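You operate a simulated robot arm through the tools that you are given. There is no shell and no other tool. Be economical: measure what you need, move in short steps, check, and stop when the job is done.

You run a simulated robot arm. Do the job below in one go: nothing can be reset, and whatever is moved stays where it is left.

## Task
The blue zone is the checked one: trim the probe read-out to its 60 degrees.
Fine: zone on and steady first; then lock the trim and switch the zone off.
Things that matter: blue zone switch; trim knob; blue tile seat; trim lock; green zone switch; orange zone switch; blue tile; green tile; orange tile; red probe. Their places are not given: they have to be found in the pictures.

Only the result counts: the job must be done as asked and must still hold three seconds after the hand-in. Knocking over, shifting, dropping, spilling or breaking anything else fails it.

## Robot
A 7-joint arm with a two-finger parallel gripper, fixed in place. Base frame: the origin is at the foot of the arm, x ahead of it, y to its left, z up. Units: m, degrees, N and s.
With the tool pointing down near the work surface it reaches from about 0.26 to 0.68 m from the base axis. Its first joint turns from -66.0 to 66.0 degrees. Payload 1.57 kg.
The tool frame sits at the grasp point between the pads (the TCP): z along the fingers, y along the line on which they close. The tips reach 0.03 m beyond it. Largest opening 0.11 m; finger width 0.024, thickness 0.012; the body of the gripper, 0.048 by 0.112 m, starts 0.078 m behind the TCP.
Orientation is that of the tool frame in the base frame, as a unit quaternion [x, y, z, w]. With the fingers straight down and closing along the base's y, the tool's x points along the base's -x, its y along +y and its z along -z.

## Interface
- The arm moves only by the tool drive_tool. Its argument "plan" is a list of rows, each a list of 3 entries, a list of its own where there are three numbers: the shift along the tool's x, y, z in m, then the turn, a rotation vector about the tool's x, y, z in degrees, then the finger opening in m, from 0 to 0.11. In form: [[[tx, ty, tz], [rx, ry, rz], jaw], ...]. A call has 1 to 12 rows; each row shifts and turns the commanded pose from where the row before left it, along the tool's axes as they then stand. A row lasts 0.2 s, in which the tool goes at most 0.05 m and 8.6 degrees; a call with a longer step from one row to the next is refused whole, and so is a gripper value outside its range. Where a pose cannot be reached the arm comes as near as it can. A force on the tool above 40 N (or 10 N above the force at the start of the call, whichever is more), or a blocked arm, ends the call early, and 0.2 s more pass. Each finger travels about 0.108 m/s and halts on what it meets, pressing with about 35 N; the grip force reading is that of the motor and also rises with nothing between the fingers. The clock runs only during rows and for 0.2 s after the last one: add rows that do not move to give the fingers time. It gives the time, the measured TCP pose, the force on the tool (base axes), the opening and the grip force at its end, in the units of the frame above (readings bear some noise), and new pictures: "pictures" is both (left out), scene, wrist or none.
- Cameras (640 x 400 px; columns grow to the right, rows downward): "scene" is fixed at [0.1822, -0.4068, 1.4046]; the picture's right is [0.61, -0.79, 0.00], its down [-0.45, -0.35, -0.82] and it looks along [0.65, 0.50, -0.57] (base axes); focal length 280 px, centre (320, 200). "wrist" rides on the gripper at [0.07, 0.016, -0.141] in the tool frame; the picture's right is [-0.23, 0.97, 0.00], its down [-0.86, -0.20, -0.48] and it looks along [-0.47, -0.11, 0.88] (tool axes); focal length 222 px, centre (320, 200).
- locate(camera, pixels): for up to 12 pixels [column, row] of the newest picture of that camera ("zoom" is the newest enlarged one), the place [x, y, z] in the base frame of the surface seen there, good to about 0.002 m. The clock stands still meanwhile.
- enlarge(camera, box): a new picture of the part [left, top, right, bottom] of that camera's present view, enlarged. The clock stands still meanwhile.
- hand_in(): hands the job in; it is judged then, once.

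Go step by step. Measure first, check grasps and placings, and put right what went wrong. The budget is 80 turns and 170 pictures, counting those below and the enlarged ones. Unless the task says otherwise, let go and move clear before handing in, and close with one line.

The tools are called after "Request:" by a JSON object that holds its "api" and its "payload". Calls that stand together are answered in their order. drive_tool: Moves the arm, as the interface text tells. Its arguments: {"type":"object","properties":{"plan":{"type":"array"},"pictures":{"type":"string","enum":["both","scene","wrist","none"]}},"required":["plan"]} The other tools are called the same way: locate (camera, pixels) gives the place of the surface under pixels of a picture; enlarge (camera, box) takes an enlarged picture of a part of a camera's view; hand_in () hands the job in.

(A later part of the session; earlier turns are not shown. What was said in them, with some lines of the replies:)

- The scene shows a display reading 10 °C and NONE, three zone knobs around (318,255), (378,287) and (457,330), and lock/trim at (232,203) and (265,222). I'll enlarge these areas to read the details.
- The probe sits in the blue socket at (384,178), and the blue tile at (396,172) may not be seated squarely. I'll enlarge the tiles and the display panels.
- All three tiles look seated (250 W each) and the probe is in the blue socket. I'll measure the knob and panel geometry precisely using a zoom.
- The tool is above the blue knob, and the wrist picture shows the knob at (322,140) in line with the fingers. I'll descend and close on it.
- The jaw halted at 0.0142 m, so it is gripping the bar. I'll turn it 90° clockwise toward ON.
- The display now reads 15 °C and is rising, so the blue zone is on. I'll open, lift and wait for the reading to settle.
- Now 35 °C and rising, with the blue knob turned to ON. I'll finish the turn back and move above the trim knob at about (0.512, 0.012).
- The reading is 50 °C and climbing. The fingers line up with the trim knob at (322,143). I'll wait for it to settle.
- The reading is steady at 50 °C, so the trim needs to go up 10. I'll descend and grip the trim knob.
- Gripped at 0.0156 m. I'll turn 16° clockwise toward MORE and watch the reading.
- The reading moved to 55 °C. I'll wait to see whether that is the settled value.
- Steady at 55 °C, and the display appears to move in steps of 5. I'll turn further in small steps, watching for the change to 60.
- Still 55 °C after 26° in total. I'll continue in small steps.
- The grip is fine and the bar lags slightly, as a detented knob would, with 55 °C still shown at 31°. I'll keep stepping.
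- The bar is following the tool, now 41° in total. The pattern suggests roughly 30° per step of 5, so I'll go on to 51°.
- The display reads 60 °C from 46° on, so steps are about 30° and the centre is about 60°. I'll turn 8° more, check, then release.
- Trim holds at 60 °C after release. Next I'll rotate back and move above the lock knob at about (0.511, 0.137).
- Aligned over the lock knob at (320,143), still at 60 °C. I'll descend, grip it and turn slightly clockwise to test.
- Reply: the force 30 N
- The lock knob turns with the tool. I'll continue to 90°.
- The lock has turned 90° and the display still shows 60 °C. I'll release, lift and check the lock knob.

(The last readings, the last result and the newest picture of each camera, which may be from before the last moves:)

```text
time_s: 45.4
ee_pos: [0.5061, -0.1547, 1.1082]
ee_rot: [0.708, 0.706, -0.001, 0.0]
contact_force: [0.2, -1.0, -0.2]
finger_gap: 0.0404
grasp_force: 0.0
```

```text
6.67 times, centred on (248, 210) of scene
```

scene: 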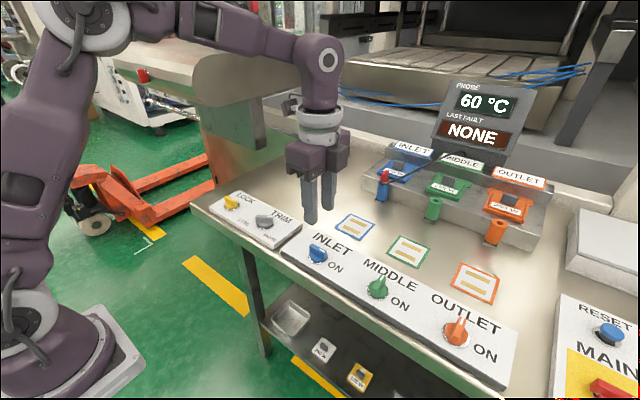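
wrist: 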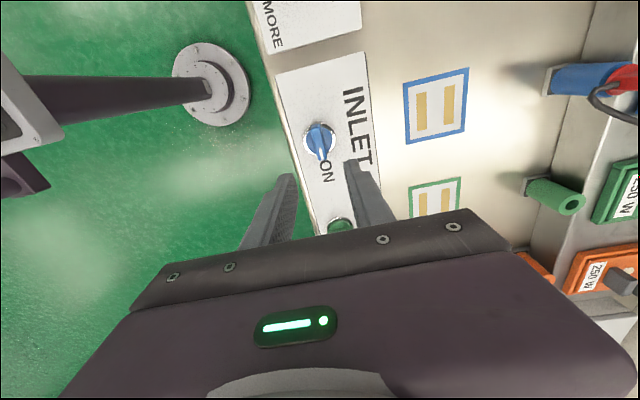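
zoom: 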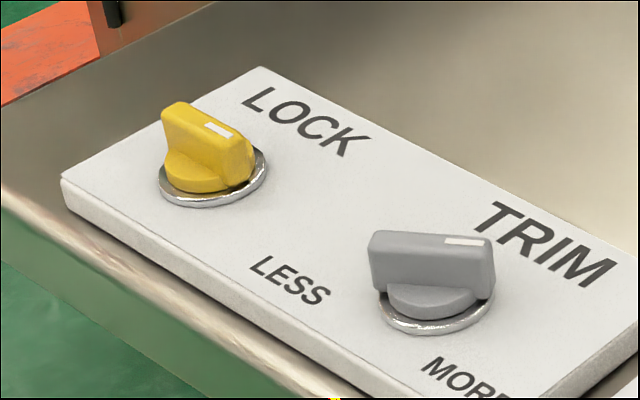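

The lock is turned, the trim is unmoved, and the reading holds at 60 °C. The fingers are aligned over the blue knob at (320,143), so I'll descend and grip.

Request:
{"api": "drive_tool", "payload": {"plan": [[[0, 0, 0.03], [0, 0, 0], 0.04], [[0, 0, 0.03], [0, 0, 0], 0.04], [[0, 0, 0.03], [0, 0, 0], 0.04], [[0, 0, 0.009], [0, 0, 0], 0.04], [[0, 0, 0], [0, 0, 0], 0.02], [[0, 0, 0], [0, 0, 0], 0.006], [[0, 0, 0], [0, 0, 0], 0.006]], "pictures": "wrist"}}

Request:
{"api": "drive_tool", "payload": {"plan": [[[0, 0, 0], [0, 0, -8.2], 0.006], [[0, 0, 0], [0, 0, -8.2], 0.006], [[0, 0, 0], [0, 0, -8.2], 0.006], [[0, 0, 0], [0, 0, -8.2], 0.006], [[0, 0, 0], [0, 0, -8.2], 0.006], [[0, 0, 0], [0, 0, -8.2], 0.006], [[0, 0, 0], [0, 0, -8.2], 0.006], [[0, 0, 0], [0, 0, -8.2], 0.006], [[0, 0, 0], [0, 0, -8.2], 0.006], [[0, 0, 0], [0, 0, -8.2], 0.006], [[0, 0, 0], [0, 0, -8.0], 0.006], [[0, 0, 0], [0, 0, 0], 0.006]]}}

```text
time_s: 47.0
ee_pos: [0.5061, -0.1535, 1.0103]
ee_rot: [0.708, 0.706, 0.001, 0.0]
contact_force: [3.1, -1.4, -6.4]
finger_gap: 0.0118
grasp_force: 29.4
```

wrist: 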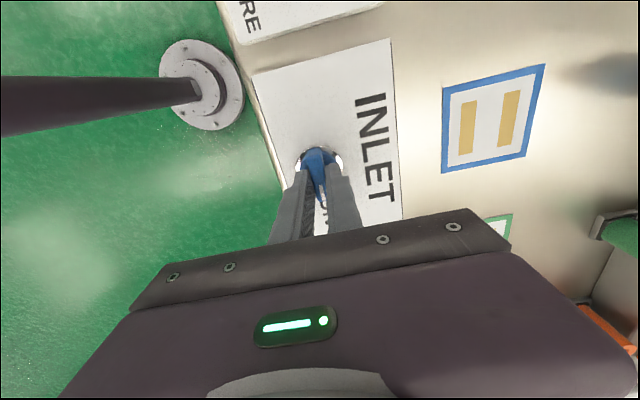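

```text
time_s: 49.6
ee_pos: [0.507, -0.1492, 1.0094]
ee_rot: [-0.001, 1.0, 0.0, 0.002]
contact_force: [21.8, 6.9, 5.2]
finger_gap: 0.0118
grasp_force: 29.2
```

scene: 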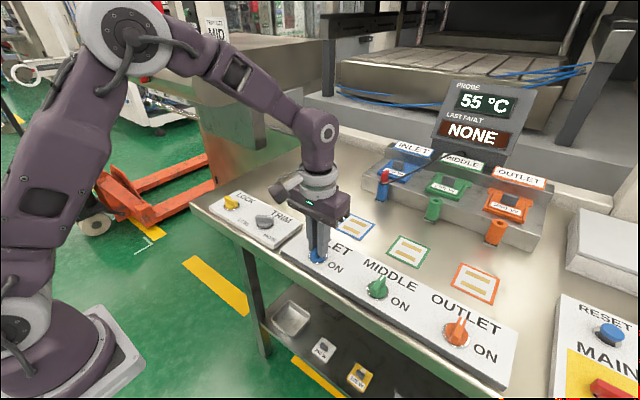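
wrist: 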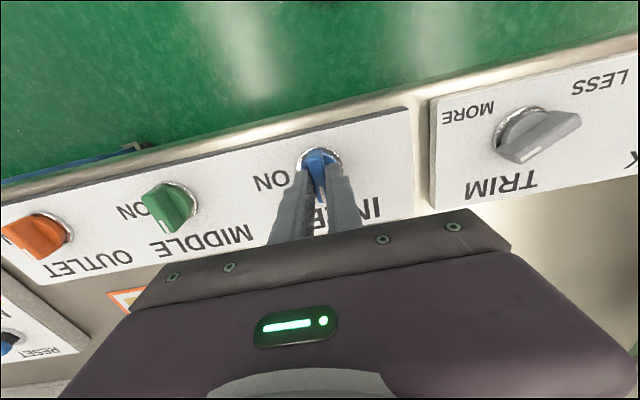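

The blue switch is back to off and the read-out is falling (55 °C). I'll release, lift clear and verify.

Request:
{"api": "drive_tool", "payload": {"plan": [[[0, 0, 0], [0, 0, 0], 0.025], [[0, 0, 0], [0, 0, 0], 0.04], [[0, 0, 0], [0, 0, 0], 0.04], [[0, 0, -0.03], [0, 0, 0], 0.04], [[0, 0, -0.04], [0, 0, 0], 0.04], [[0, 0, -0.04], [0, 0, 0], 0.04], [[0, 0, -0.04], [0, 0, 0], 0.04], [[0, 0, -0.04], [0, 0, 0], 0.04], [[0, 0, 0], [0, 0, 0], 0.04], [[0, 0, 0], [0, 0, 0], 0.04], [[0, 0, 0], [0, 0, 0], 0.04], [[0, 0, 0], [0, 0, 0], 0.04]]}}

Request:
{"api": "enlarge", "payload": {"camera": "scene", "box": [200, 180, 360, 280]}}

Request:
{"api": "enlarge", "payload": {"camera": "scene", "box": [350, 70, 560, 250]}}

```text
time_s: 52.2
ee_pos: [0.5043, -0.1514, 1.1936]
ee_rot: [0.001, 1.0, 0.0, -0.001]
contact_force: [0.6, -0.9, 0.5]
finger_gap: 0.0399
grasp_force: 0.1
```

scene: 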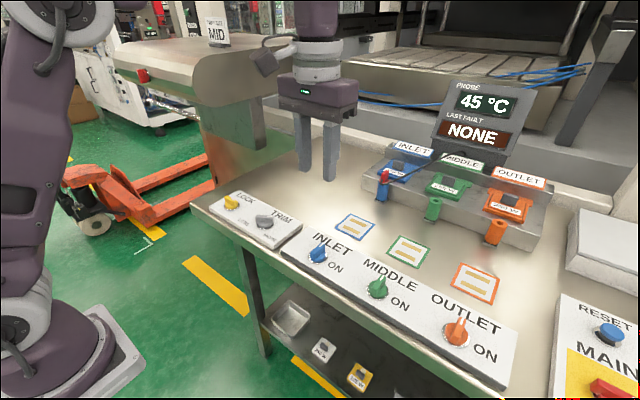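
wrist: 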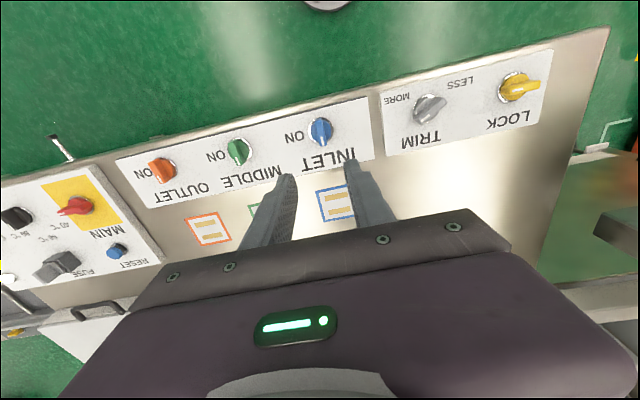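

```text
4.00 times, centred on (280, 230) of scene
```

zoom: 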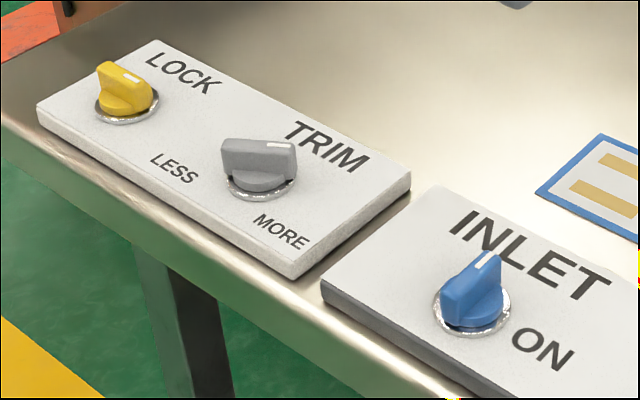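

```text
2.22 times, centred on (455, 160) of scene
```

zoom: 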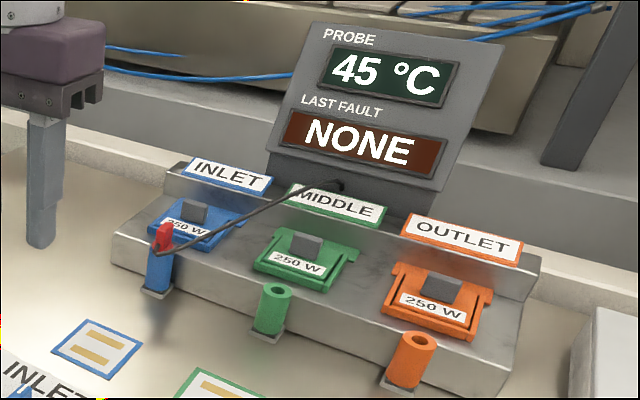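

The blue switch is off with the read-out falling (45 °C), the lock is turned, and the trim is still where it read 60 °C. No fault shows and the arm is clear, so I'm handing in.

Request:
{"api": "hand_in", "payload": {}}

```text
The job is handed in.
```

I switched the blue zone on and let it settle at 50 °C. I then trimmed the read-out to a steady 60 °C, locked the trim and switched the zone off. The job is handed in with the arm clear and no fault showing, though I didn't test the lock by trying to move the trim knob.
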